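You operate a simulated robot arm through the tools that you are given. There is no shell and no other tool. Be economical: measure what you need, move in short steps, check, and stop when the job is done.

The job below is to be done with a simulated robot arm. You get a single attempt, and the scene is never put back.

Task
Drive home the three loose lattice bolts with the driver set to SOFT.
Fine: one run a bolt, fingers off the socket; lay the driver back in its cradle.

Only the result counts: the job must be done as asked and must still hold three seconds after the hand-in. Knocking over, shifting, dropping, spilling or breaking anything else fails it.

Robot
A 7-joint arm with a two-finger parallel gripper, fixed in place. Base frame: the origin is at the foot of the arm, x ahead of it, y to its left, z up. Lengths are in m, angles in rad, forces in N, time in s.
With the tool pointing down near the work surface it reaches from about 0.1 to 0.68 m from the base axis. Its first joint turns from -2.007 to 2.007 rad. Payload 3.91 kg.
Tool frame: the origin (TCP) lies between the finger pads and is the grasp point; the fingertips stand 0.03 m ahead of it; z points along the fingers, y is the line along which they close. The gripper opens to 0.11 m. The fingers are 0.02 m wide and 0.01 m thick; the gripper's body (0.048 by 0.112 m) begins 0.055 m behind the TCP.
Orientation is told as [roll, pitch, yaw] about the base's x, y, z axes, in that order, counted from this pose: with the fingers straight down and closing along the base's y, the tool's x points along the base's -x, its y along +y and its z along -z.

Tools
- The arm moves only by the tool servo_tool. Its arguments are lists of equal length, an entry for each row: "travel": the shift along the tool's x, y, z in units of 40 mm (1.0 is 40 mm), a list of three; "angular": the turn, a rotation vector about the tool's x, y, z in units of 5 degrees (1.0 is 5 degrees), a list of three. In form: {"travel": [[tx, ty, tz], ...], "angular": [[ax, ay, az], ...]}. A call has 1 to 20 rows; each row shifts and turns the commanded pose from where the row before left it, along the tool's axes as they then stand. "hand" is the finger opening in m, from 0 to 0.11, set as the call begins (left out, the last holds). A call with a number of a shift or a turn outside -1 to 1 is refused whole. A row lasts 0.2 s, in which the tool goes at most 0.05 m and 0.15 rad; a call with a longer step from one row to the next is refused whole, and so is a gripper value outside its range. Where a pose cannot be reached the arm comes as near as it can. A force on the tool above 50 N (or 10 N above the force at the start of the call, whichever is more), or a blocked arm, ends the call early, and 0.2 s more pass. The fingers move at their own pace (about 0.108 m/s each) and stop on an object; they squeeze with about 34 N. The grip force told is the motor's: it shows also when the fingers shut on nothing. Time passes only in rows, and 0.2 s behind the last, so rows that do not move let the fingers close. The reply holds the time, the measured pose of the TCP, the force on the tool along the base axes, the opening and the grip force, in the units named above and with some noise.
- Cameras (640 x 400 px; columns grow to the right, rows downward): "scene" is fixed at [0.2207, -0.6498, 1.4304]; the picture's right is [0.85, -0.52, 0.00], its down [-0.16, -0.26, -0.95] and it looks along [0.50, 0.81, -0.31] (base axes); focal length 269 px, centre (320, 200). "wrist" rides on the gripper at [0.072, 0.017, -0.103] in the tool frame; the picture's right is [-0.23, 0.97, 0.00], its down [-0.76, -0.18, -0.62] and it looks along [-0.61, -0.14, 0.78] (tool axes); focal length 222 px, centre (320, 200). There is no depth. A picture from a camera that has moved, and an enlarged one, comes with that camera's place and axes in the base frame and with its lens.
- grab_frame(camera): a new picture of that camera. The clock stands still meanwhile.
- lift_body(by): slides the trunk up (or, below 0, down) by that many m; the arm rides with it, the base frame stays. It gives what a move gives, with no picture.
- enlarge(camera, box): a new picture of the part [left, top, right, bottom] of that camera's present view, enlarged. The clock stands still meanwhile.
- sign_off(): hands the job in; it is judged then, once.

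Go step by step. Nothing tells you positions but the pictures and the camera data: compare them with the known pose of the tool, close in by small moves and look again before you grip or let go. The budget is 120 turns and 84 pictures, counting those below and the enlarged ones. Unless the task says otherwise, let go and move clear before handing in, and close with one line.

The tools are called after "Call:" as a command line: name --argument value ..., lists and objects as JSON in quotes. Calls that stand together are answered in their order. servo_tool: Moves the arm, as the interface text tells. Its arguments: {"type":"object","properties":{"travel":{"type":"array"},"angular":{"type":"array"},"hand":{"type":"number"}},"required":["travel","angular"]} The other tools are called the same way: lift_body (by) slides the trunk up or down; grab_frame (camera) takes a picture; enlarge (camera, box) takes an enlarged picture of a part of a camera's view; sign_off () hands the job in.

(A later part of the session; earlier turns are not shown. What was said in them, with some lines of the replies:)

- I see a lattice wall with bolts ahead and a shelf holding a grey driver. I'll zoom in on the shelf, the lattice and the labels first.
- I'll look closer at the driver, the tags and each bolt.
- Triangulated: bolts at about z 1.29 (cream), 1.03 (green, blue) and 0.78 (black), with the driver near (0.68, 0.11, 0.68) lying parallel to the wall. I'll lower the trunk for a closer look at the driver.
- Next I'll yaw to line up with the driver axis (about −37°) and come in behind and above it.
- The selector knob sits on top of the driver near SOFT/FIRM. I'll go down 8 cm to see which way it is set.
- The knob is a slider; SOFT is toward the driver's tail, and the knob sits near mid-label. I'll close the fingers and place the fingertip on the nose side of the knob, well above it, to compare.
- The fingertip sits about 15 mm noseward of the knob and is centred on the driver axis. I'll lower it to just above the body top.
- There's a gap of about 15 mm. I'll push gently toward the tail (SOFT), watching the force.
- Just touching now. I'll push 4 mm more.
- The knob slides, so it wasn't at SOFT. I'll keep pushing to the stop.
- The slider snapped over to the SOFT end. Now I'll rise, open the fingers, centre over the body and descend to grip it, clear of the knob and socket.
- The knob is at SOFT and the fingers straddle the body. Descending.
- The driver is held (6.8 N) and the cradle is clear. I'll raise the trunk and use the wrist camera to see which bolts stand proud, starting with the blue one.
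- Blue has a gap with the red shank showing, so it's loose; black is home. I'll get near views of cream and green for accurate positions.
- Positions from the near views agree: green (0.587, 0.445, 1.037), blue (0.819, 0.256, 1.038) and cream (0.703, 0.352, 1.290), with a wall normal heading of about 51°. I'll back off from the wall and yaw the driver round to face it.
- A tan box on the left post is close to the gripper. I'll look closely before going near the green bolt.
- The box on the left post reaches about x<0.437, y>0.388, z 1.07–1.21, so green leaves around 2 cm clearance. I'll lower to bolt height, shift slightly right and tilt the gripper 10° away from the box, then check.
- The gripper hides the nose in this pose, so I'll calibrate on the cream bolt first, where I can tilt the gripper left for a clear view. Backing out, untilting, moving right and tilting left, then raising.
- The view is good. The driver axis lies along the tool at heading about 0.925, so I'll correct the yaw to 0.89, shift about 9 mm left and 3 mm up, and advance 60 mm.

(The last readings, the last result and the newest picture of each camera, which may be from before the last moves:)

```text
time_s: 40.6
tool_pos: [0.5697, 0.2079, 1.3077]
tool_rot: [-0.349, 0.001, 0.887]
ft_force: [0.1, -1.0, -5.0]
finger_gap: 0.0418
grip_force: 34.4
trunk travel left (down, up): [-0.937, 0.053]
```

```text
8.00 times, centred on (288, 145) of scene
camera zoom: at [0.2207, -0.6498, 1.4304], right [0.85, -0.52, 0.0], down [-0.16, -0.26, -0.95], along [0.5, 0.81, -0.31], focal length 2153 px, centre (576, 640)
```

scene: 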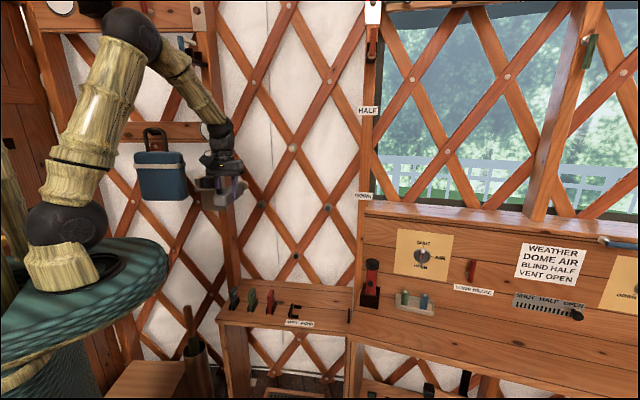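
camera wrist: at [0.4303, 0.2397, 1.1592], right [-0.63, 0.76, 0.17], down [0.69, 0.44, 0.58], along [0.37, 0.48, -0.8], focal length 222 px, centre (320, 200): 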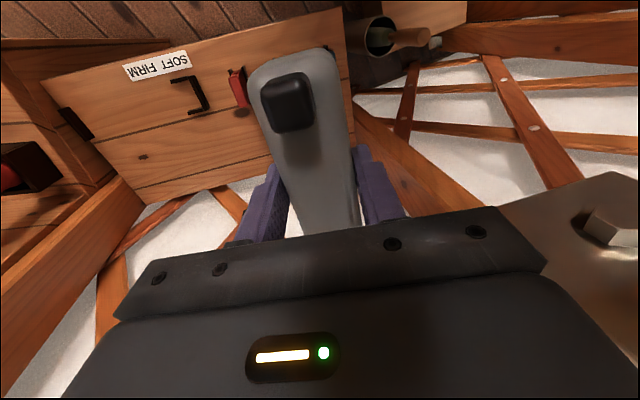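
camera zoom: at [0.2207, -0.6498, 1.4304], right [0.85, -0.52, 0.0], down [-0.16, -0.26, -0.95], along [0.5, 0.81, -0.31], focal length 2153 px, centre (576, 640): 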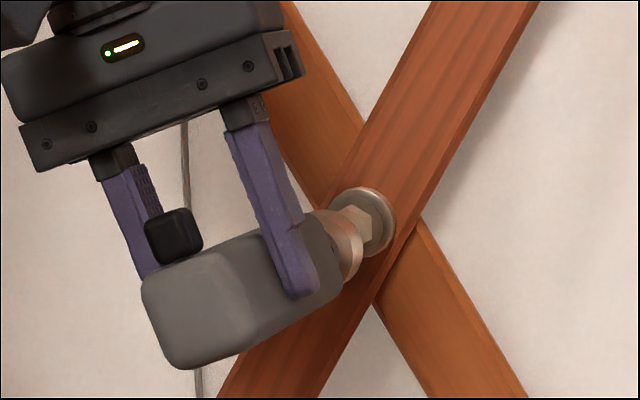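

The nose is nearly in line; it needs about 3 mm up and 1.5 mm right. I'll apply that and advance 25 mm.

Call:
servo_tool --travel '[[0, -0.06, -0.058], [-0.35, 0, 0], [-0.28, 0, 0]]' --angular '[[0, 0, 0], [0, 0, 0], [0, 0, 0]]'

Call:
enlarge --camera "scene" --box '[268, 130, 316, 165]'

```text
time_s: 41.4
tool_pos: [0.5875, 0.2267, 1.3124]
tool_rot: [-0.349, 0.003, 0.887]
ft_force: [0.0, -0.2, -5.8]
finger_gap: 0.0418
grip_force: 34.4
trunk travel left (down, up): [-0.937, 0.053]
```

```text
11.43 times, centred on (292, 148) of scene
camera zoom: at [0.2207, -0.6498, 1.4304], right [0.85, -0.52, 0.0], down [-0.16, -0.26, -0.95], along [0.5, 0.81, -0.31], focal length 3075 px, centre (640, 800)
```

zoom: 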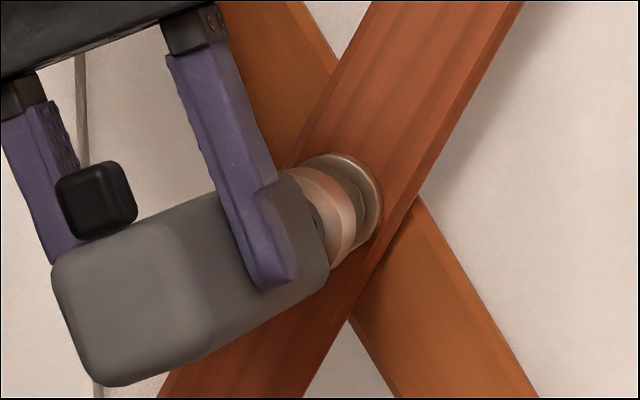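

Aligned within about 1 mm. I'll advance slowly onto the head, watching the force.

Call:
servo_tool --travel '[[-0.1, 0, 0], [-0.1, 0, 0], [-0.1, 0, 0], [-0.1, 0, 0], [-0.1, 0, 0]]' --angular '[[0, 0, 0], [0, 0, 0], [0, 0, 0], [0, 0, 0], [0, 0, 0]]'

Call:
enlarge --camera "scene" --box '[268, 130, 316, 165]'

```text
time_s: 42.6
tool_pos: [0.5996, 0.2393, 1.3138]
tool_rot: [-0.347, 0.0, 0.887]
ft_force: [0.0, -0.1, -5.5]
finger_gap: 0.0418
grip_force: 32.9
trunk travel left (down, up): [-0.937, 0.053]
```

```text
11.43 times, centred on (292, 148) of scene
camera zoom: at [0.2207, -0.6498, 1.4304], right [0.85, -0.52, 0.0], down [-0.16, -0.26, -0.95], along [0.5, 0.81, -0.31], focal length 3075 px, centre (640, 800)
```

zoom: 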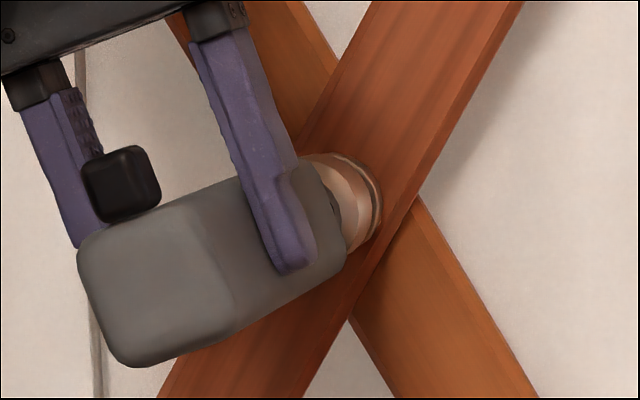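

No force yet; the head is entering the socket. Continuing.

Call:
servo_tool --travel '[[-0.08, 0, 0], [-0.08, 0, 0], [-0.08, 0, 0]]' --angular '[[0, 0, 0], [0, 0, 0], [0, 0, 0]]'

Call:
enlarge --camera "scene" --box '[268, 130, 316, 165]'

```text
time_s: 43.4
tool_pos: [0.6079, 0.2474, 1.3139]
tool_rot: [-0.349, 0.001, 0.887]
ft_force: [-7.8, -2.8, -1.5]
finger_gap: 0.0417
grip_force: 34.4
trunk travel left (down, up): [-0.937, 0.053]
```

```text
11.43 times, centred on (292, 148) of scene
camera zoom: at [0.2207, -0.6498, 1.4304], right [0.85, -0.52, 0.0], down [-0.16, -0.26, -0.95], along [0.5, 0.81, -0.31], focal length 3075 px, centre (640, 800)
```

zoom: 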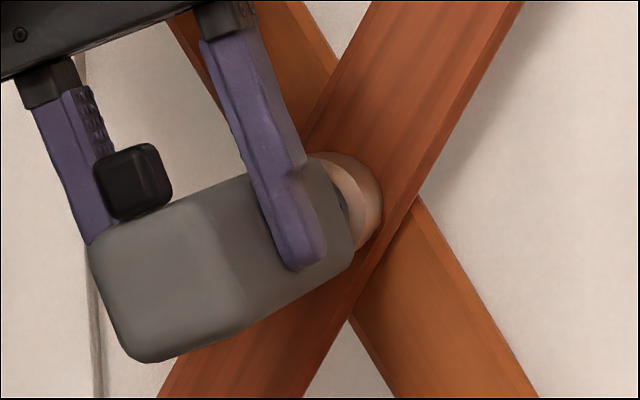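

Contact at about 8 N. I'll push slightly and dwell to let it run.

Call:
servo_tool --travel '[[-0.04, 0, 0], [0, 0, 0], [-0.04, 0, 0], [0, 0, 0], [0, 0, 0]]' --angular '[[0, 0, 0], [0, 0, 0], [0, 0, 0], [0, 0, 0], [0, 0, 0]]'

Call:
enlarge --camera "scene" --box '[268, 130, 316, 165]'

```text
time_s: 44.6
tool_pos: [0.6073, 0.2468, 1.3136]
tool_rot: [-0.35, 0.001, 0.885]
ft_force: [-1.1, -3.7, -6.5]
finger_gap: 0.042
grip_force: 34.5
trunk travel left (down, up): [-0.937, 0.053]
```

```text
11.43 times, centred on (292, 148) of scene
camera zoom: at [0.2207, -0.6498, 1.4304], right [0.85, -0.52, 0.0], down [-0.16, -0.26, -0.95], along [0.5, 0.81, -0.31], focal length 3075 px, centre (640, 800)
```

zoom: 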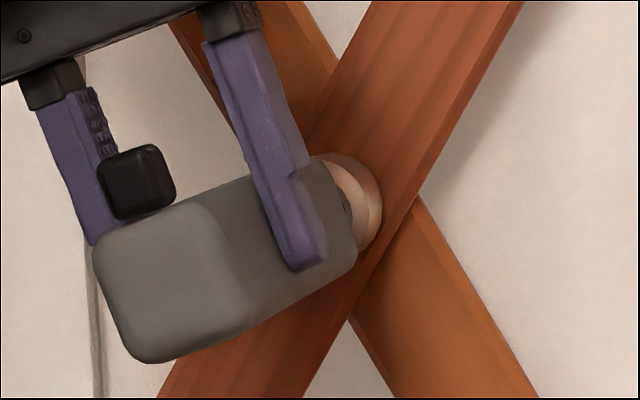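

Still moving in with little force. I'll keep pressing in small steps until it firms up.

Call:
servo_tool --travel '[[-0.05, 0, 0], [-0.05, 0, 0], [-0.05, 0, 0], [0, 0, 0], [0, 0, 0]]' --angular '[[0, 0, 0], [0, 0, 0], [0, 0, 0], [0, 0, 0], [0, 0, 0]]'

Call:
enlarge --camera "scene" --box '[268, 130, 316, 165]'

```text
time_s: 45.8
tool_pos: [0.6078, 0.2497, 1.3139]
tool_rot: [-0.347, 0.006, 0.882]
ft_force: [-19.6, -21.6, -11.7]
finger_gap: 0.0417
grip_force: 33.9
trunk travel left (down, up): [-0.937, 0.053]
```

```text
11.43 times, centred on (292, 148) of scene
camera zoom: at [0.2207, -0.6498, 1.4304], right [0.85, -0.52, 0.0], down [-0.16, -0.26, -0.95], along [0.5, 0.81, -0.31], focal length 3075 px, centre (640, 800)
```

zoom: 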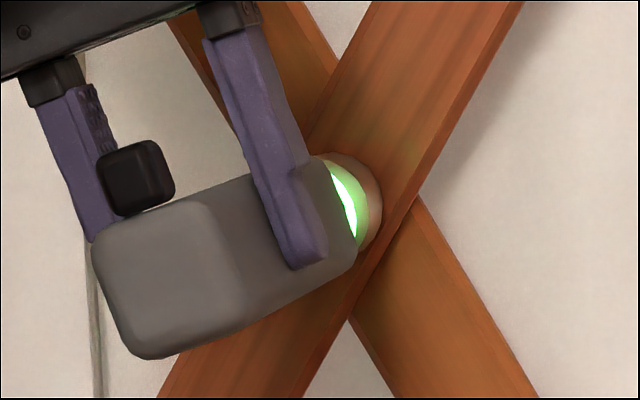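

The ring on the driver glows green at about 29 N. I'll hold still and watch.

Call:
servo_tool --travel '[[0, 0, 0], [0, 0, 0], [0, 0, 0], [0, 0, 0], [0, 0, 0]]' --angular '[[0, 0, 0], [0, 0, 0], [0, 0, 0], [0, 0, 0], [0, 0, 0]]'

Call:
enlarge --camera "scene" --box '[268, 130, 316, 165]'

```text
time_s: 47.0
tool_pos: [0.6087, 0.2485, 1.3153]
tool_rot: [-0.346, 0.006, 0.881]
ft_force: [-18.8, -23.1, -12.1]
finger_gap: 0.0419
grip_force: 33.9
trunk travel left (down, up): [-0.937, 0.053]
```

```text
11.43 times, centred on (292, 148) of scene
camera zoom: at [0.2207, -0.6498, 1.4304], right [0.85, -0.52, 0.0], down [-0.16, -0.26, -0.95], along [0.5, 0.81, -0.31], focal length 3075 px, centre (640, 800)
```

zoom: 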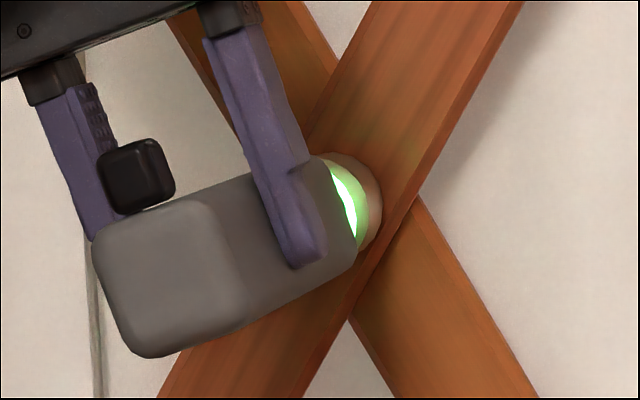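

Steady green. I'll withdraw straight back and inspect the bolt.

Call:
servo_tool --travel '[[0.3, 0, 0], [0.9, 0, 0], [0.9, 0, 0], [0.7, 0, 0]]' --angular '[[0, 0, 0], [0, 0, 0], [0, 0, 0], [0, 0, 0]]'

Call:
enlarge --camera "scene" --box '[244, 120, 324, 180]'

Call:
grab_frame --camera "wrist"

```text
time_s: 48.0
tool_pos: [0.5417, 0.1691, 1.3147]
tool_rot: [-0.35, -0.002, 0.887]
ft_force: [-0.1, -0.5, -6.3]
finger_gap: 0.0417
grip_force: 34.0
trunk travel left (down, up): [-0.937, 0.053]
```

```text
6.67 times, centred on (284, 150) of scene
camera zoom: at [0.2207, -0.6498, 1.4304], right [0.85, -0.52, 0.0], down [-0.16, -0.26, -0.95], along [0.5, 0.81, -0.31], focal length 1794 px, centre (560, 533)
```

zoom: 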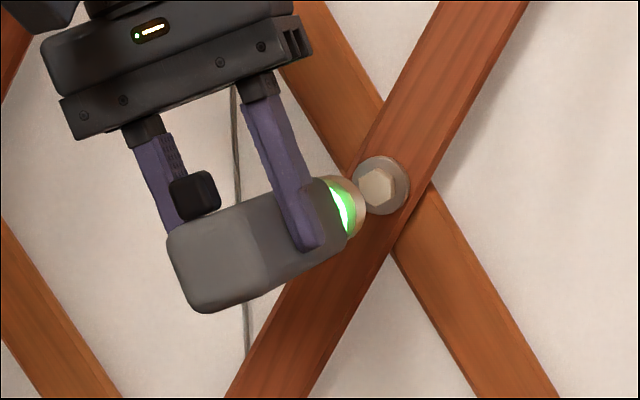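

```text
31 pictures are left
camera wrist: at [0.456, 0.1452, 1.4061], right [-0.57, 0.75, -0.33], down [0.44, 0.62, 0.65], along [0.69, 0.22, -0.69], focal length 222 px, centre (320, 200)
```

wrist: 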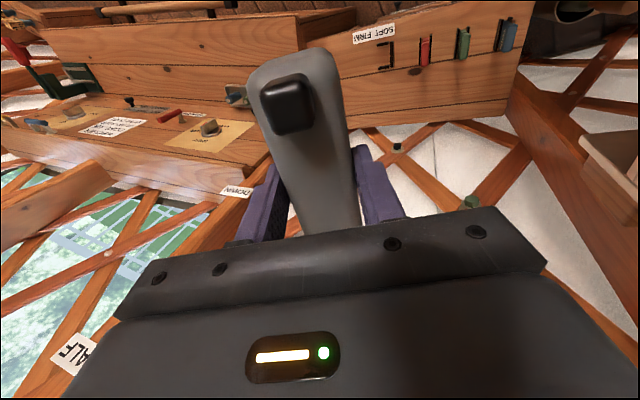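

Cream is home: the gap is closed and the green light is on. Next is blue: move right 152 mm, lower 252 mm and check alignment.

Call:
servo_tool --travel '[[0, -0.893, 0.325], [0, -0.893, 0.325], [0, -0.893, 0.325], [0, -0.893, 0.325]]' --angular '[[0, 0, 0], [0, 0, 0], [0, 0, 0], [0, 0, 0]]'

Call:
lift_body --by -0.252

Call:
servo_tool --travel '[[-0.8, 0, 0], [-0.7, 0, 0]]' --angular '[[0, 0, 0], [0, 0, 0]]'

Call:
enlarge --camera "scene" --box '[284, 175, 348, 225]'

```text
time_s: 49.0
tool_pos: [0.6622, 0.0711, 1.314]
tool_rot: [-0.347, 0.003, 0.887]
ft_force: [-0.5, -0.1, -5.2]
finger_gap: 0.0419
grip_force: 34.0
trunk travel left (down, up): [-0.937, 0.053]
```

```text
time_s: 51.6
tool_pos: [0.6614, 0.0718, 1.0621]
tool_rot: [-0.349, 0.001, 0.887]
ft_force: [0.6, -0.7, -5.4]
finger_gap: 0.0419
grip_force: 33.6
trunk travel left (down, up): [-0.685, 0.305]
```

```text
time_s: 52.2
tool_pos: [0.7019, 0.1191, 1.063]
tool_rot: [-0.349, 0.003, 0.885]
ft_force: [1.3, -0.9, -5.7]
finger_gap: 0.0416
grip_force: 34.0
trunk travel left (down, up): [-0.685, 0.305]
```

```text
8.00 times, centred on (316, 200) of scene
camera zoom: at [0.2207, -0.6498, 1.4304], right [0.85, -0.52, 0.0], down [-0.16, -0.26, -0.95], along [0.5, 0.81, -0.31], focal length 2153 px, centre (352, 200)
```

zoom: 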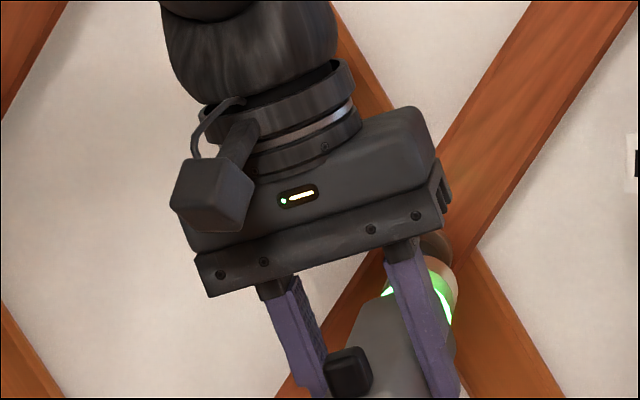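

By coordinates and image the driver is about 5 mm too far right. I'll correct that and advance 12 mm.

Call:
servo_tool --travel '[[0, 0.118, -0.043], [-0.3, 0, 0], [0, 0, 0]]' --angular '[[0, 0, 0], [0, 0, 0], [0, 0, 0]]'

Call:
enlarge --camera "scene" --box '[308, 185, 348, 220]'

```text
time_s: 53.0
tool_pos: [0.7024, 0.1315, 1.063]
tool_rot: [-0.348, 0.001, 0.885]
ft_force: [0.5, 0.3, -5.8]
finger_gap: 0.0419
grip_force: 33.6
trunk travel left (down, up): [-0.685, 0.305]
```

```text
11.43 times, centred on (328, 202) of scene
camera zoom: at [0.2207, -0.6498, 1.4304], right [0.85, -0.52, 0.0], down [-0.16, -0.26, -0.95], along [0.5, 0.81, -0.31], focal length 3075 px, centre (229, 171)
```

zoom: 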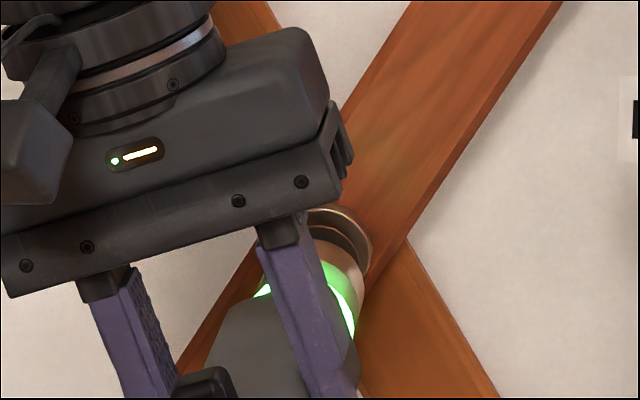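

Projected alignment is within 1 mm. I'll advance onto blue.

Call:
servo_tool --travel '[[-0.1, 0, 0], [-0.1, 0, 0], [-0.1, 0, 0], [-0.1, 0, 0], [-0.1, 0, 0], [-0.1, 0, 0], [-0.08, 0, 0]]' --angular '[[0, 0, 0], [0, 0, 0], [0, 0, 0], [0, 0, 0], [0, 0, 0], [0, 0, 0], [0, 0, 0]]'

Call:
enlarge --camera "scene" --box '[308, 185, 348, 220]'

```text
time_s: 54.6
tool_pos: [0.7208, 0.1536, 1.0631]
tool_rot: [-0.35, 0.0, 0.886]
ft_force: [-0.1, -1.9, -7.3]
finger_gap: 0.0419
grip_force: 33.6
trunk travel left (down, up): [-0.685, 0.305]
```

```text
11.43 times, centred on (328, 202) of scene
camera zoom: at [0.2207, -0.6498, 1.4304], right [0.85, -0.52, 0.0], down [-0.16, -0.26, -0.95], along [0.5, 0.81, -0.31], focal length 3075 px, centre (229, 171)
```

zoom: 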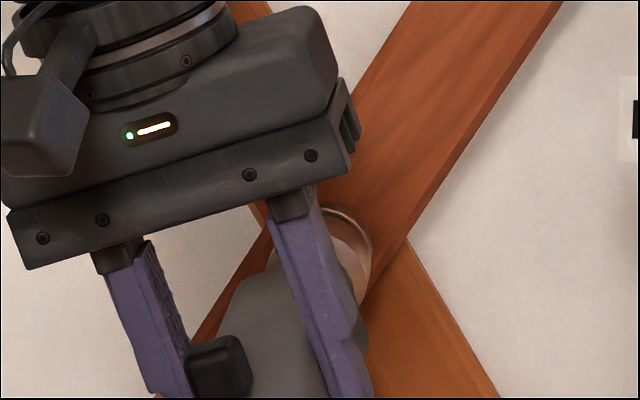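

The light went off, so the driver has engaged the new head. I'll press on in small steps.

Call:
servo_tool --travel '[[-0.05, 0, 0], [-0.05, 0, 0], [-0.05, 0, 0], [-0.05, 0, 0], [0, 0, 0], [0, 0, 0]]' --angular '[[0, 0, 0], [0, 0, 0], [0, 0, 0], [0, 0, 0], [0, 0, 0], [0, 0, 0]]'

Call:
enlarge --camera "scene" --box '[308, 185, 348, 220]'

```text
time_s: 56.0
tool_pos: [0.7205, 0.1529, 1.0633]
tool_rot: [-0.344, 0.005, 0.883]
ft_force: [-30.9, -23.4, -7.9]
finger_gap: 0.0421
grip_force: 33.7
trunk travel left (down, up): [-0.685, 0.305]
```

```text
11.43 times, centred on (328, 202) of scene
camera zoom: at [0.2207, -0.6498, 1.4304], right [0.85, -0.52, 0.0], down [-0.16, -0.26, -0.95], along [0.5, 0.81, -0.31], focal length 3075 px, centre (229, 171)
```

zoom: 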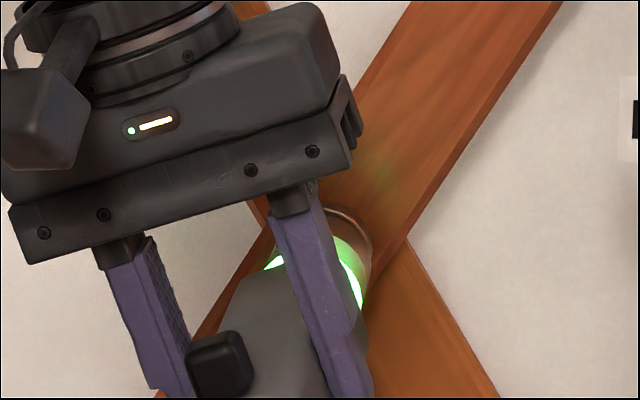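

Green again. I'll hold for a second, then withdraw and check the bolt.

Call:
servo_tool --travel '[[0, 0, 0], [0, 0, 0], [0, 0, 0], [0, 0, 0]]' --angular '[[0, 0, 0], [0, 0, 0], [0, 0, 0], [0, 0, 0]]'

Call:
servo_tool --travel '[[0.3, 0, 0], [0.9, 0, 0], [0.9, 0, 0], [0.9, 0, 0], [0.3, 0, 0]]' --angular '[[0, 0, 0], [0, 0, 0], [0, 0, 0], [0, 0, 0], [0, 0, 0]]'

Call:
enlarge --camera "scene" --box '[280, 170, 360, 230]'

```text
time_s: 57.0
tool_pos: [0.7212, 0.1544, 1.0645]
tool_rot: [-0.348, 0.005, 0.884]
ft_force: [-27.8, -26.9, -8.2]
finger_gap: 0.0419
grip_force: 34.4
trunk travel left (down, up): [-0.685, 0.305]
```

```text
time_s: 58.2
tool_pos: [0.642, 0.0583, 1.0621]
tool_rot: [-0.35, -0.001, 0.886]
ft_force: [-0.6, 0.2, -5.4]
finger_gap: 0.0418
grip_force: 33.4
trunk travel left (down, up): [-0.685, 0.305]
```

```text
6.67 times, centred on (320, 200) of scene
camera zoom: at [0.2207, -0.6498, 1.4304], right [0.85, -0.52, 0.0], down [-0.16, -0.26, -0.95], along [0.5, 0.81, -0.31], focal length 1794 px, centre (320, 200)
```

zoom: 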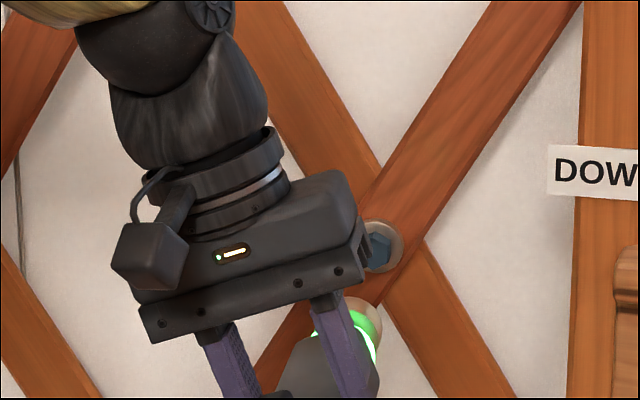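

Blue is home too. For green I'll retilt to 5° right (box clearance) and move left 285 mm while staying back from the wall.

Call:
servo_tool --travel '[[0, 0, 0], [0, 0, 0], [0, 0, 0], [0, 0, 0], [0, 0, 0], [0, 0.887, 0.0775], [0, 0.887, 0.0775], [0, 0.887, 0.0775], [0, 0.887, 0.0775], [0, 0.887, 0.0775], [0, 0.887, 0.0775], [0, 0.887, 0.0775], [0, 0.887, 0.0775]]' --angular '[[-1, 0, 0], [-1, 0, 0], [-1, 0, 0], [-1, 0, 0], [-1, 0, 0], [0, 0, 0], [0, 0, 0], [0, 0, 0], [0, 0, 0], [0, 0, 0], [0, 0, 0], [0, 0, 0], [0, 0, 0]]'

Call:
enlarge --camera "scene" --box '[200, 150, 296, 230]'

```text
time_s: 61.0
tool_pos: [0.4179, 0.2371, 1.0592]
tool_rot: [0.087, 0.001, 0.887]
ft_force: [-0.4, -0.9, -6.0]
finger_gap: 0.0416
grip_force: 34.2
trunk travel left (down, up): [-0.685, 0.305]
```

```text
5.00 times, centred on (248, 190) of scene
camera zoom: at [0.2207, -0.6498, 1.4304], right [0.85, -0.52, 0.0], down [-0.16, -0.26, -0.95], along [0.5, 0.81, -0.31], focal length 1345 px, centre (680, 250)
```

zoom: 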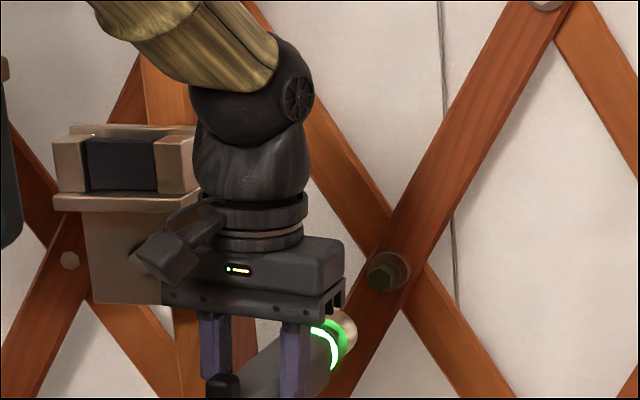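

By image and coordinates the axis is aligned laterally and about 4 mm low. I'll raise 4 mm and advance 80 mm.

Call:
servo_tool --travel '[[0, 0, -0.1], [-0.7, 0, 0], [-0.7, 0, 0], [-0.6, 0, 0]]' --angular '[[0, 0, 0], [0, 0, 0], [0, 0, 0], [0, 0, 0]]'

Call:
enlarge --camera "scene" --box '[232, 180, 280, 220]'

Call:
enlarge --camera "wrist" --box '[380, 120, 640, 320]'

```text
time_s: 62.0
tool_pos: [0.4744, 0.2988, 1.0654]
tool_rot: [0.086, 0.002, 0.885]
ft_force: [0.9, -0.3, -5.3]
finger_gap: 0.042
grip_force: 33.9
trunk travel left (down, up): [-0.685, 0.305]
```

```text
10.00 times, centred on (256, 200) of scene
camera zoom: at [0.2207, -0.6498, 1.4304], right [0.85, -0.52, 0.0], down [-0.16, -0.26, -0.95], along [0.5, 0.81, -0.31], focal length 2691 px, centre (960, 200)
```

zoom: 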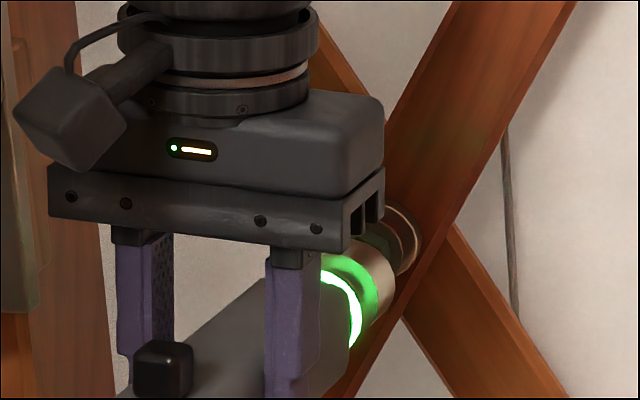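

```text
2.00 times, centred on (510, 220) of wrist
camera zoom: at [0.4228, 0.248, 1.1701], right [-0.61, 0.79, 0.08], down [0.66, 0.45, 0.6], along [0.44, 0.42, -0.79], focal length 444 px, centre (-60, 160)
```

zoom: 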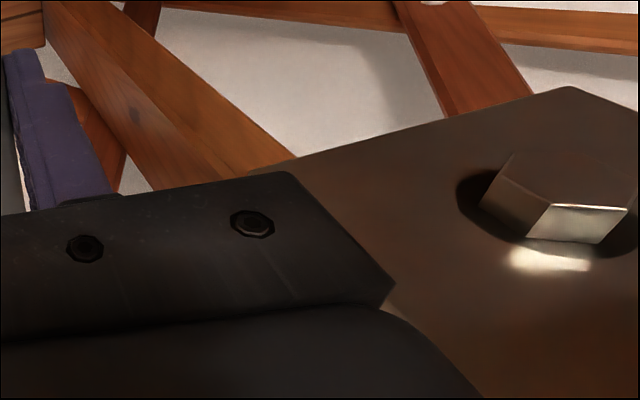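

The silhouettes show clearance from the box. The nose looks slightly right and low, so I'll nudge 2.5 mm left and 1.5 mm up, advance 14 mm and recheck.

Call:
servo_tool --travel '[[0, 0.065, -0.033], [-0.35, 0, 0], [0, 0, 0]]' --angular '[[0, 0, 0], [0, 0, 0], [0, 0, 0]]'

Call:
enlarge --camera "scene" --box '[240, 185, 280, 215]'

```text
time_s: 62.8
tool_pos: [0.4787, 0.3115, 1.0677]
tool_rot: [0.087, 0.002, 0.886]
ft_force: [0.6, -0.3, -4.4]
finger_gap: 0.0417
grip_force: 33.6
trunk travel left (down, up): [-0.685, 0.305]
```

```text
13.33 times, centred on (260, 200) of scene
camera zoom: at [0.2207, -0.6498, 1.4304], right [0.85, -0.52, 0.0], down [-0.16, -0.26, -0.95], along [0.5, 0.81, -0.31], focal length 3588 px, centre (1120, 200)
```

zoom: 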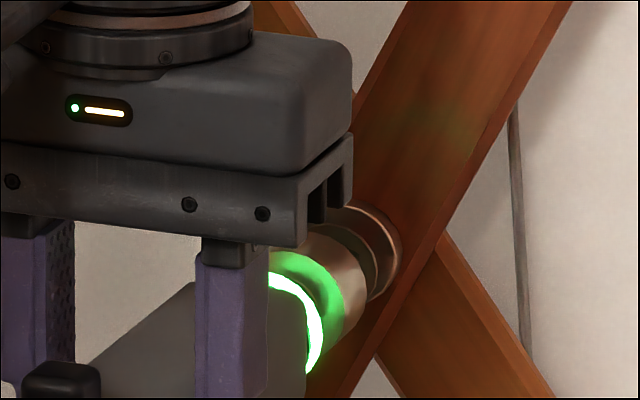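

Lateral is good within 1 mm, but now about 3 mm high. I'll lower 3 mm and advance onto the head.

Call:
servo_tool --travel '[[0, 0, 0.07], [-0.1, 0, 0], [-0.1, 0, 0], [-0.1, 0, 0], [-0.1, 0, 0], [-0.1, 0, 0]]' --angular '[[0, 0, 0], [0, 0, 0], [0, 0, 0], [0, 0, 0], [0, 0, 0], [0, 0, 0]]'

Call:
enlarge --camera "scene" --box '[240, 185, 280, 215]'

```text
time_s: 64.2
tool_pos: [0.4901, 0.3268, 1.0653]
tool_rot: [0.087, 0.001, 0.886]
ft_force: [-0.7, 0.0, -5.8]
finger_gap: 0.0417
grip_force: 34.4
trunk travel left (down, up): [-0.685, 0.305]
```

```text
13.33 times, centred on (260, 200) of scene
camera zoom: at [0.2207, -0.6498, 1.4304], right [0.85, -0.52, 0.0], down [-0.16, -0.26, -0.95], along [0.5, 0.81, -0.31], focal length 3588 px, centre (1120, 200)
```

zoom: 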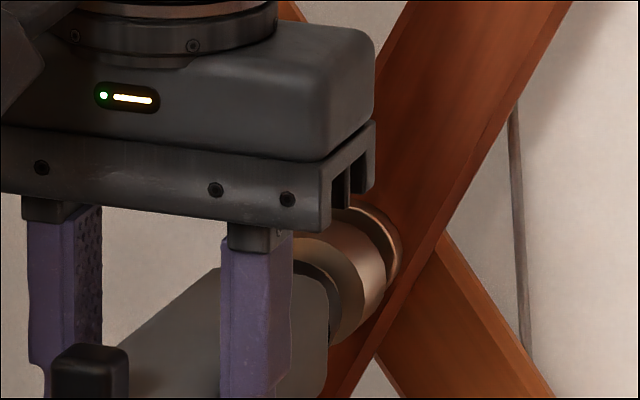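

The light is off, so it has engaged green. Continuing in.

Call:
servo_tool --travel '[[-0.1, 0, 0], [-0.1, 0, 0], [-0.07, 0, 0], [-0.05, 0, 0], [0, 0, 0]]' --angular '[[0, 0, 0], [0, 0, 0], [0, 0, 0], [0, 0, 0], [0, 0, 0]]'

Call:
enlarge --camera "scene" --box '[240, 185, 280, 215]'

```text
time_s: 65.4
tool_pos: [0.4978, 0.335, 1.0661]
tool_rot: [0.087, 0.002, 0.886]
ft_force: [-10.4, -16.0, -5.4]
finger_gap: 0.0421
grip_force: 33.7
trunk travel left (down, up): [-0.685, 0.305]
```

```text
13.33 times, centred on (260, 200) of scene
camera zoom: at [0.2207, -0.6498, 1.4304], right [0.85, -0.52, 0.0], down [-0.16, -0.26, -0.95], along [0.5, 0.81, -0.31], focal length 3588 px, centre (1120, 200)
```

zoom: 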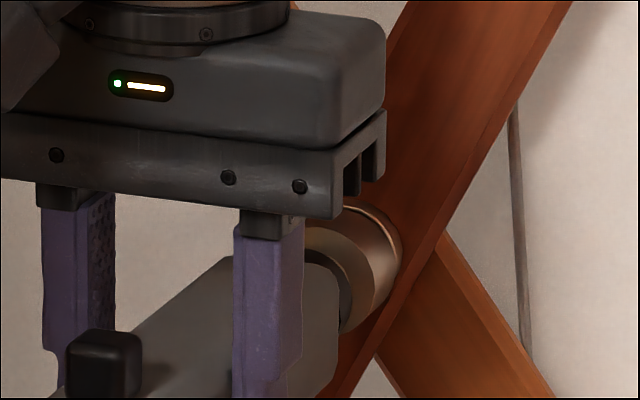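

Call:
servo_tool --travel '[[-0.05, 0, 0], [-0.05, 0, 0], [0, 0, 0], [0, 0, 0]]' --angular '[[0, 0, 0], [0, 0, 0], [0, 0, 0], [0, 0, 0]]'

Call:
enlarge --camera "scene" --box '[240, 185, 280, 215]'

```text
time_s: 66.4
tool_pos: [0.4971, 0.3359, 1.0658]
tool_rot: [0.088, 0.007, 0.887]
ft_force: [-22.6, -36.3, -5.0]
finger_gap: 0.0418
grip_force: 33.9
trunk travel left (down, up): [-0.685, 0.305]
```

```text
13.33 times, centred on (260, 200) of scene
camera zoom: at [0.2207, -0.6498, 1.4304], right [0.85, -0.52, 0.0], down [-0.16, -0.26, -0.95], along [0.5, 0.81, -0.31], focal length 3588 px, centre (1120, 200)
```

zoom: 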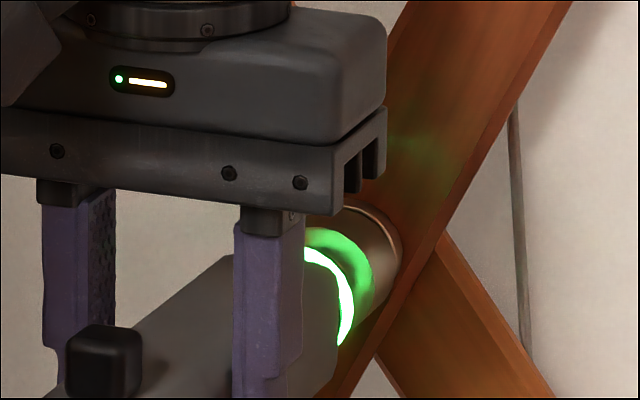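

Green light. I'll hold, then withdraw and inspect.

Call:
servo_tool --travel '[[0, 0, 0], [0, 0, 0], [0, 0, 0], [0, 0, 0]]' --angular '[[0, 0, 0], [0, 0, 0], [0, 0, 0], [0, 0, 0]]'

Call:
servo_tool --travel '[[0.3, 0, 0], [0.8, 0, 0], [0.8, 0, 0], [0.8, 0, 0], [0.7, 0, 0]]' --angular '[[0, 0, 0], [0, 0, 0], [0, 0, 0], [0, 0, 0], [0, 0, 0]]'

Call:
enlarge --camera "scene" --box '[220, 130, 348, 220]'

```text
time_s: 67.4
tool_pos: [0.4958, 0.3358, 1.0678]
tool_rot: [0.09, 0.008, 0.888]
ft_force: [-21.4, -39.3, -5.1]
finger_gap: 0.0418
grip_force: 33.6
trunk travel left (down, up): [-0.685, 0.305]
```

```text
time_s: 68.6
tool_pos: [0.4121, 0.2328, 1.0691]
tool_rot: [0.087, -0.002, 0.887]
ft_force: [-0.1, 0.1, -6.2]
finger_gap: 0.042
grip_force: 33.9
trunk travel left (down, up): [-0.685, 0.305]
```

```text
4.44 times, centred on (284, 175) of scene
camera zoom: at [0.2207, -0.6498, 1.4304], right [0.85, -0.52, 0.0], down [-0.16, -0.26, -0.95], along [0.5, 0.81, -0.31], focal length 1196 px, centre (480, 311)
```

zoom: 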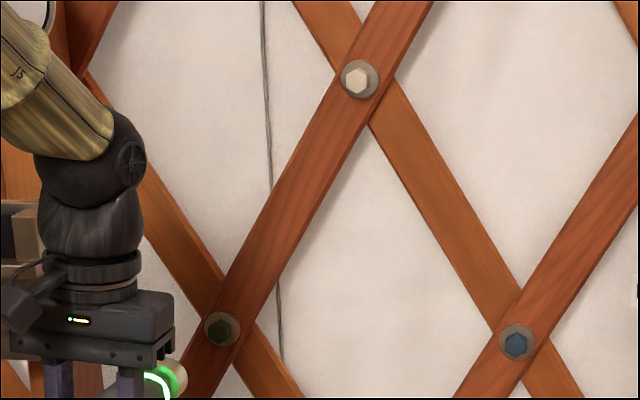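

All three bolts are home. Now I'll return the driver: untilt, shift right clear of the box, yaw back to the cradle direction (−0.681) and go above the cradle.

Call:
servo_tool --travel '[[0, 0, 0], [0, -0.85, 0], [0, -0.85, 0], [0, -0.8, 0]]' --angular '[[1, 0, 0], [0, 0, 0], [0, 0, 0], [0, 0, 0]]'

Call:
servo_tool --travel '[[0, 0, 0], [0, 0, 0], [0, 0, 0], [0, 0, 0], [0, 0, 0], [0, 0, 0], [0, 0, 0], [0, 0, 0], [0, 0, 0], [0, 0, 0], [0, 0, 0], [0, 0, 0], [0, 0, 0], [0, 0, 0], [0, 0, 0], [0, 0, 0], [0, 0, 0], [0, 0, 0], [0, 0, 0]]' --angular '[[0, 0, 0.9456], [0, 0, 0.9456], [0, 0, 0.9456], [0, 0, 0.9456], [0, 0, 0.9456], [0, 0, 0.9456], [0, 0, 0.9456], [0, 0, 0.9456], [0, 0, 0.9456], [0, 0, 0.9456], [0, 0, 0.9456], [0, 0, 0.9456], [0, 0, 0.9456], [0, 0, 0.9456], [0, 0, 0.9456], [0, 0, 0.9456], [0, 0, 0.9456], [0, 0, 0.9456], [0, 0, 0.9456]]'

```text
time_s: 69.6
tool_pos: [0.4968, 0.1697, 1.0637]
tool_rot: [0.0, 0.0, 0.886]
ft_force: [1.0, 0.0, -5.3]
finger_gap: 0.0418
grip_force: 34.3
trunk travel left (down, up): [-0.685, 0.305]
```

```text
time_s: 73.6
tool_pos: [0.4931, 0.1714, 1.0658]
tool_rot: [-0.003, 0.0, -0.685]
ft_force: [0.1, -0.8, -5.6]
finger_gap: 0.0415
grip_force: 34.4
trunk travel left (down, up): [-0.685, 0.305]
```

Call:
servo_tool --travel '[[-0.87, 0.43, 0], [-0.87, 0.43, 0], [-0.87, 0.43, 0], [-0.87, 0.43, 0]]' --angular '[[0, 0, 0], [0, 0, 0], [0, 0, 0], [0, 0, 0]]'

Call:
lift_body --by -0.3

Call:
enlarge --camera "scene" --box '[262, 260, 374, 330]'

Call:
grab_frame --camera "wrist"

```text
time_s: 74.6
tool_pos: [0.6462, 0.1339, 1.0663]
tool_rot: [-0.004, 0.002, -0.685]
ft_force: [0.9, -0.3, -5.7]
finger_gap: 0.0415
grip_force: 33.6
trunk travel left (down, up): [-0.685, 0.305]
```

```text
time_s: 77.6
tool_pos: [0.6436, 0.1356, 0.7681]
tool_rot: [-0.001, 0.0, -0.684]
ft_force: [-1.1, -0.3, -5.2]
finger_gap: 0.0417
grip_force: 34.3
trunk travel left (down, up): [-0.385, 0.605]
```

```text
5.71 times, centred on (318, 295) of scene
camera zoom: at [0.2207, -0.6498, 1.4304], right [0.85, -0.52, 0.0], down [-0.16, -0.26, -0.95], along [0.5, 0.81, -0.31], focal length 1538 px, centre (331, -343)
```

zoom: 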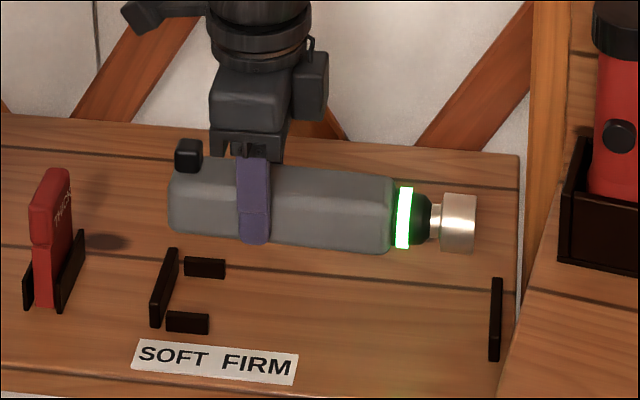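

```text
16 pictures are left
camera wrist: at [0.5986, 0.1942, 0.8717], right [0.79, 0.61, 0.0], down [0.48, -0.62, 0.62], along [0.38, -0.49, -0.78], focal length 222 px, centre (320, 200)
```

wrist: 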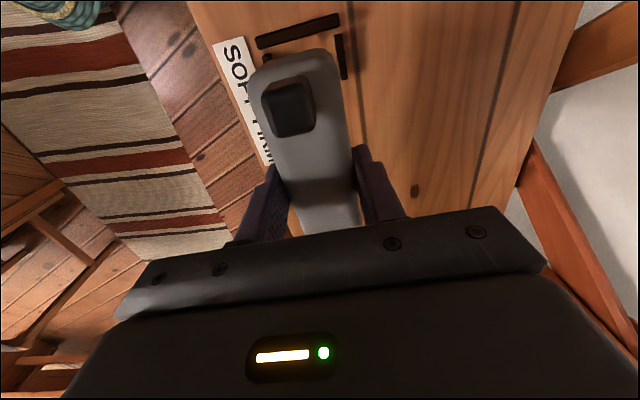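

No slip in the grip and the driver is lined up over the cradle. I'll lower most of the way and check the alignment with the posts.

Call:
servo_tool --travel '[[0, 0, 0.5], [0, 0, 0.4], [0, 0, 0.1]]' --angular '[[0, 0, 0], [0, 0, 0], [0, 0, 0]]'

Call:
enlarge --camera "scene" --box '[278, 275, 358, 330]'

Call:
enlarge --camera "wrist" --box '[210, 0, 390, 130]'

```text
time_s: 78.4
tool_pos: [0.644, 0.1346, 0.7265]
tool_rot: [0.001, -0.002, -0.683]
ft_force: [0.2, 0.8, -4.9]
finger_gap: 0.0414
grip_force: 33.6
trunk travel left (down, up): [-0.385, 0.605]
```

```text
7.27 times, centred on (318, 302) of scene
camera zoom: at [0.2207, -0.6498, 1.4304], right [0.85, -0.52, 0.0], down [-0.16, -0.26, -0.95], along [0.5, 0.81, -0.31], focal length 1957 px, centre (334, -546)
```

zoom: 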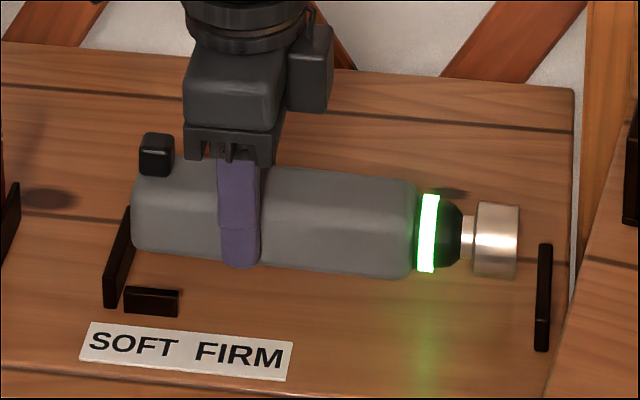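

```text
3.08 times, centred on (300, 65) of wrist
camera zoom: at [0.5993, 0.1932, 0.8302], right [0.79, 0.61, 0.0], down [0.48, -0.62, 0.62], along [0.38, -0.49, -0.78], focal length 684 px, centre (382, 615)
```

zoom: 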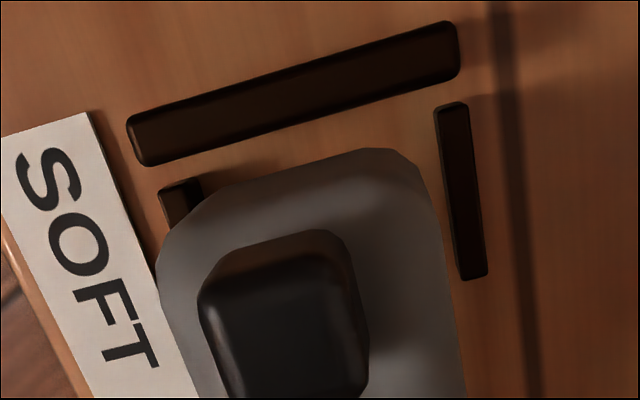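

Parallel and nearly centred. I'll shift 1.5 mm in +y and lower gently.

Call:
servo_tool --travel '[[0, 0.0375, 0.1], [0, 0, 0.2], [0, 0, 0.15]]' --angular '[[0, 0, 0], [0, 0, 0], [0, 0, 0]]'

Call:
enlarge --camera "scene" --box '[278, 275, 358, 330]'

Call:
enlarge --camera "wrist" --box '[210, 0, 390, 130]'

```text
time_s: 79.2
tool_pos: [0.6455, 0.1364, 0.7093]
tool_rot: [0.0, -0.001, -0.684]
ft_force: [1.0, 0.3, -5.6]
finger_gap: 0.0418
grip_force: 34.0
trunk travel left (down, up): [-0.385, 0.605]
```

```text
7.27 times, centred on (318, 302) of scene
camera zoom: at [0.2207, -0.6498, 1.4304], right [0.85, -0.52, 0.0], down [-0.16, -0.26, -0.95], along [0.5, 0.81, -0.31], focal length 1957 px, centre (334, -546)
```

zoom: 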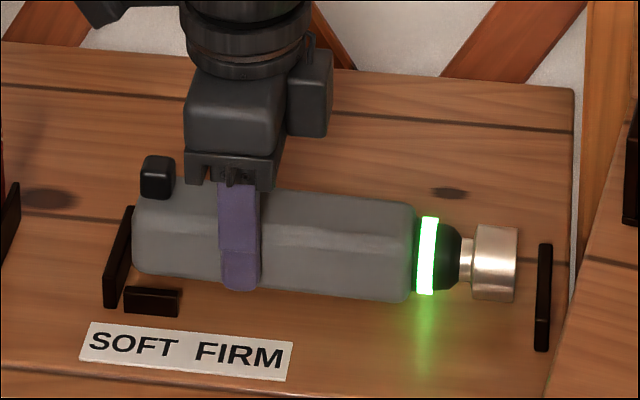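

```text
3.08 times, centred on (300, 65) of wrist
camera zoom: at [0.6005, 0.1954, 0.8133], right [0.79, 0.61, 0.0], down [0.48, -0.62, 0.62], along [0.38, -0.49, -0.78], focal length 684 px, centre (382, 615)
```

zoom: 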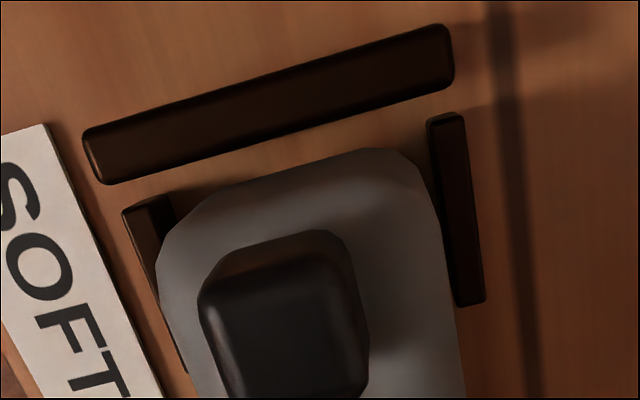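

It fits between the posts with even gaps. Lowering the last centimetre.

Call:
servo_tool --travel '[[0, 0, 0.1], [0, 0, 0.08], [0, 0, 0.05], [0, 0, 0]]' --angular '[[0, 0, 0], [0, 0, 0], [0, 0, 0], [0, 0, 0]]'

Call:
enlarge --camera "scene" --box '[278, 275, 358, 330]'

```text
time_s: 80.2
tool_pos: [0.645, 0.1376, 0.7022]
tool_rot: [0.0, 0.0, -0.682]
ft_force: [-5.0, 1.4, 1.8]
finger_gap: 0.0419
grip_force: 34.5
trunk travel left (down, up): [-0.385, 0.605]
```

```text
7.27 times, centred on (318, 302) of scene
camera zoom: at [0.2207, -0.6498, 1.4304], right [0.85, -0.52, 0.0], down [-0.16, -0.26, -0.95], along [0.5, 0.81, -0.31], focal length 1957 px, centre (334, -546)
```

zoom: 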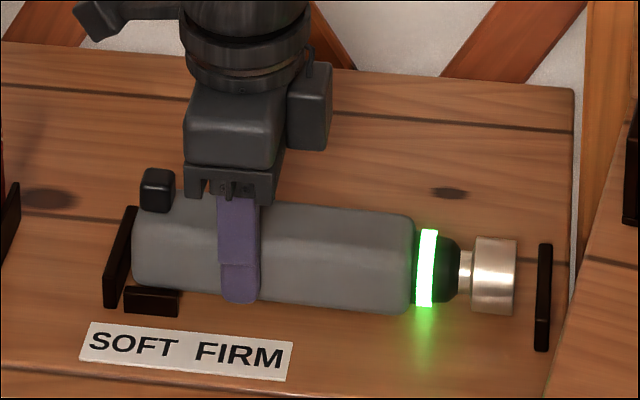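

It's resting now (weight supported). I'll lower one more millimetre, then open the fingers.

Call:
servo_tool --travel '[[0, 0, 0.03], [0, 0, 0]]' --angular '[[0, 0, 0], [0, 0, 0]]'

Call:
servo_tool --travel '[[0, 0, 0], [0, 0, 0], [0, 0, 0]]' --angular '[[0, 0, 0], [0, 0, 0], [0, 0, 0]]' --hand 0.1

Call:
servo_tool --travel '[[0, 0, -0.5], [0, 0, -1], [0, 0, -1], [0, 0, -1], [0, 0, -1]]' --angular '[[0, 0, 0], [0, 0, 0], [0, 0, 0], [0, 0, 0], [0, 0, 0]]'

Call:
enlarge --camera "scene" --box '[270, 270, 366, 330]'

Call:
grab_frame --camera "wrist"

```text
time_s: 80.8
tool_pos: [0.6447, 0.1373, 0.7015]
tool_rot: [0.003, -0.005, -0.682]
ft_force: [-0.3, 1.3, 8.7]
finger_gap: 0.042
grip_force: 33.7
trunk travel left (down, up): [-0.385, 0.605]
```

```text
time_s: 81.6
tool_pos: [0.6443, 0.1365, 0.7002]
tool_rot: [0.0, 0.001, -0.682]
ft_force: [0.4, 0.0, -0.2]
finger_gap: 0.1
grip_force: 0.1
trunk travel left (down, up): [-0.385, 0.605]
```

```text
time_s: 82.8
tool_pos: [0.6457, 0.1372, 0.8818]
tool_rot: [0.0, 0.001, -0.683]
ft_force: [0.0, 0.1, 0.4]
finger_gap: 0.0999
grip_force: 0.1
trunk travel left (down, up): [-0.385, 0.605]
```

```text
6.67 times, centred on (318, 300) of scene
camera zoom: at [0.2207, -0.6498, 1.4304], right [0.85, -0.52, 0.0], down [-0.16, -0.26, -0.95], along [0.5, 0.81, -0.31], focal length 1794 px, centre (333, -467)
```

zoom: 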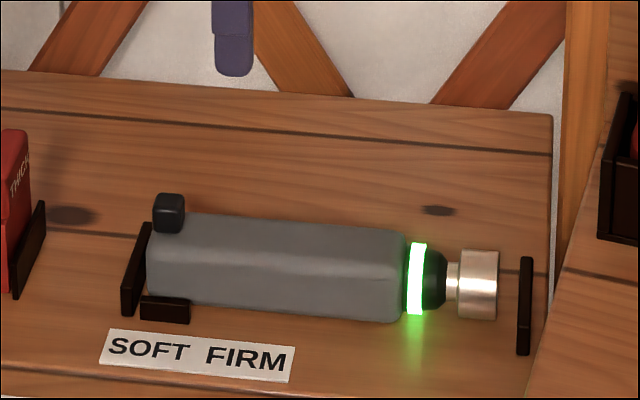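

```text
9 pictures are left
camera wrist: at [0.6014, 0.196, 0.9849], right [0.79, 0.61, 0.0], down [0.48, -0.62, 0.62], along [0.38, -0.49, -0.78], focal length 222 px, centre (320, 200)
```

wrist: 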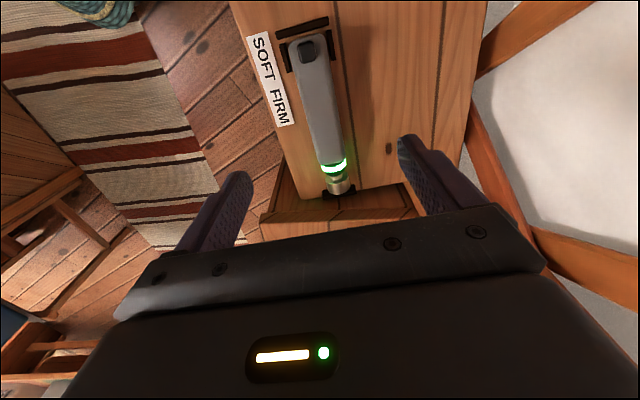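

The driver is back in its cradle, still on SOFT. One last look at the three bolts.

Call:
enlarge --camera "scene" --box '[245, 180, 345, 270]'

Call:
grab_frame --camera "scene"

```text
4.44 times, centred on (295, 225) of scene
camera zoom: at [0.2207, -0.6498, 1.4304], right [0.85, -0.52, 0.0], down [-0.16, -0.26, -0.95], along [0.5, 0.81, -0.31], focal length 1196 px, centre (431, 89)
```

zoom: 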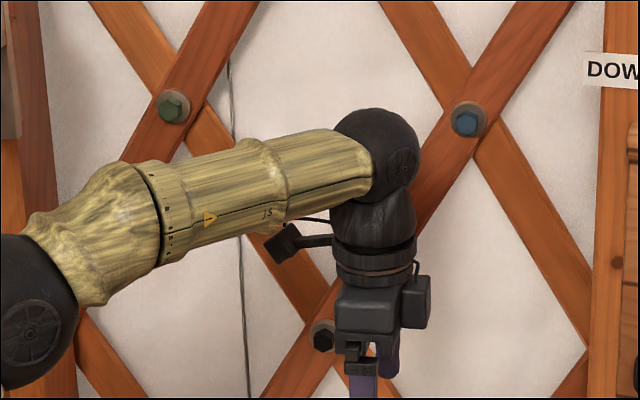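

```text
7 pictures are left
```

scene: 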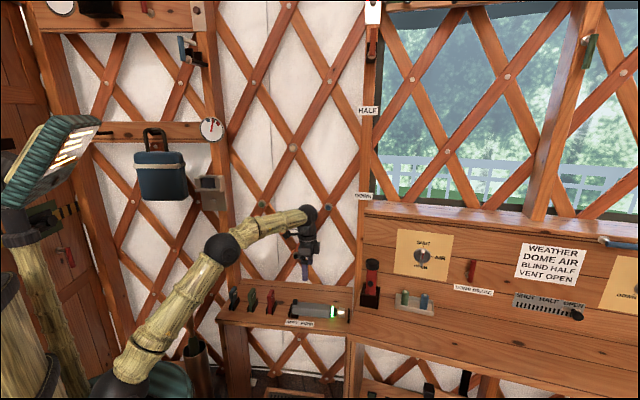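

The three bolts sit flush on their washers, the driver is in its cradle and the arm is clear, so I'm handing in.

Call:
sign_off

```text
The job is handed in.
```

The cream, blue and green bolts are driven home with one SOFT run each, and the driver is back in its cradle; the fingers only held its body, never the socket.
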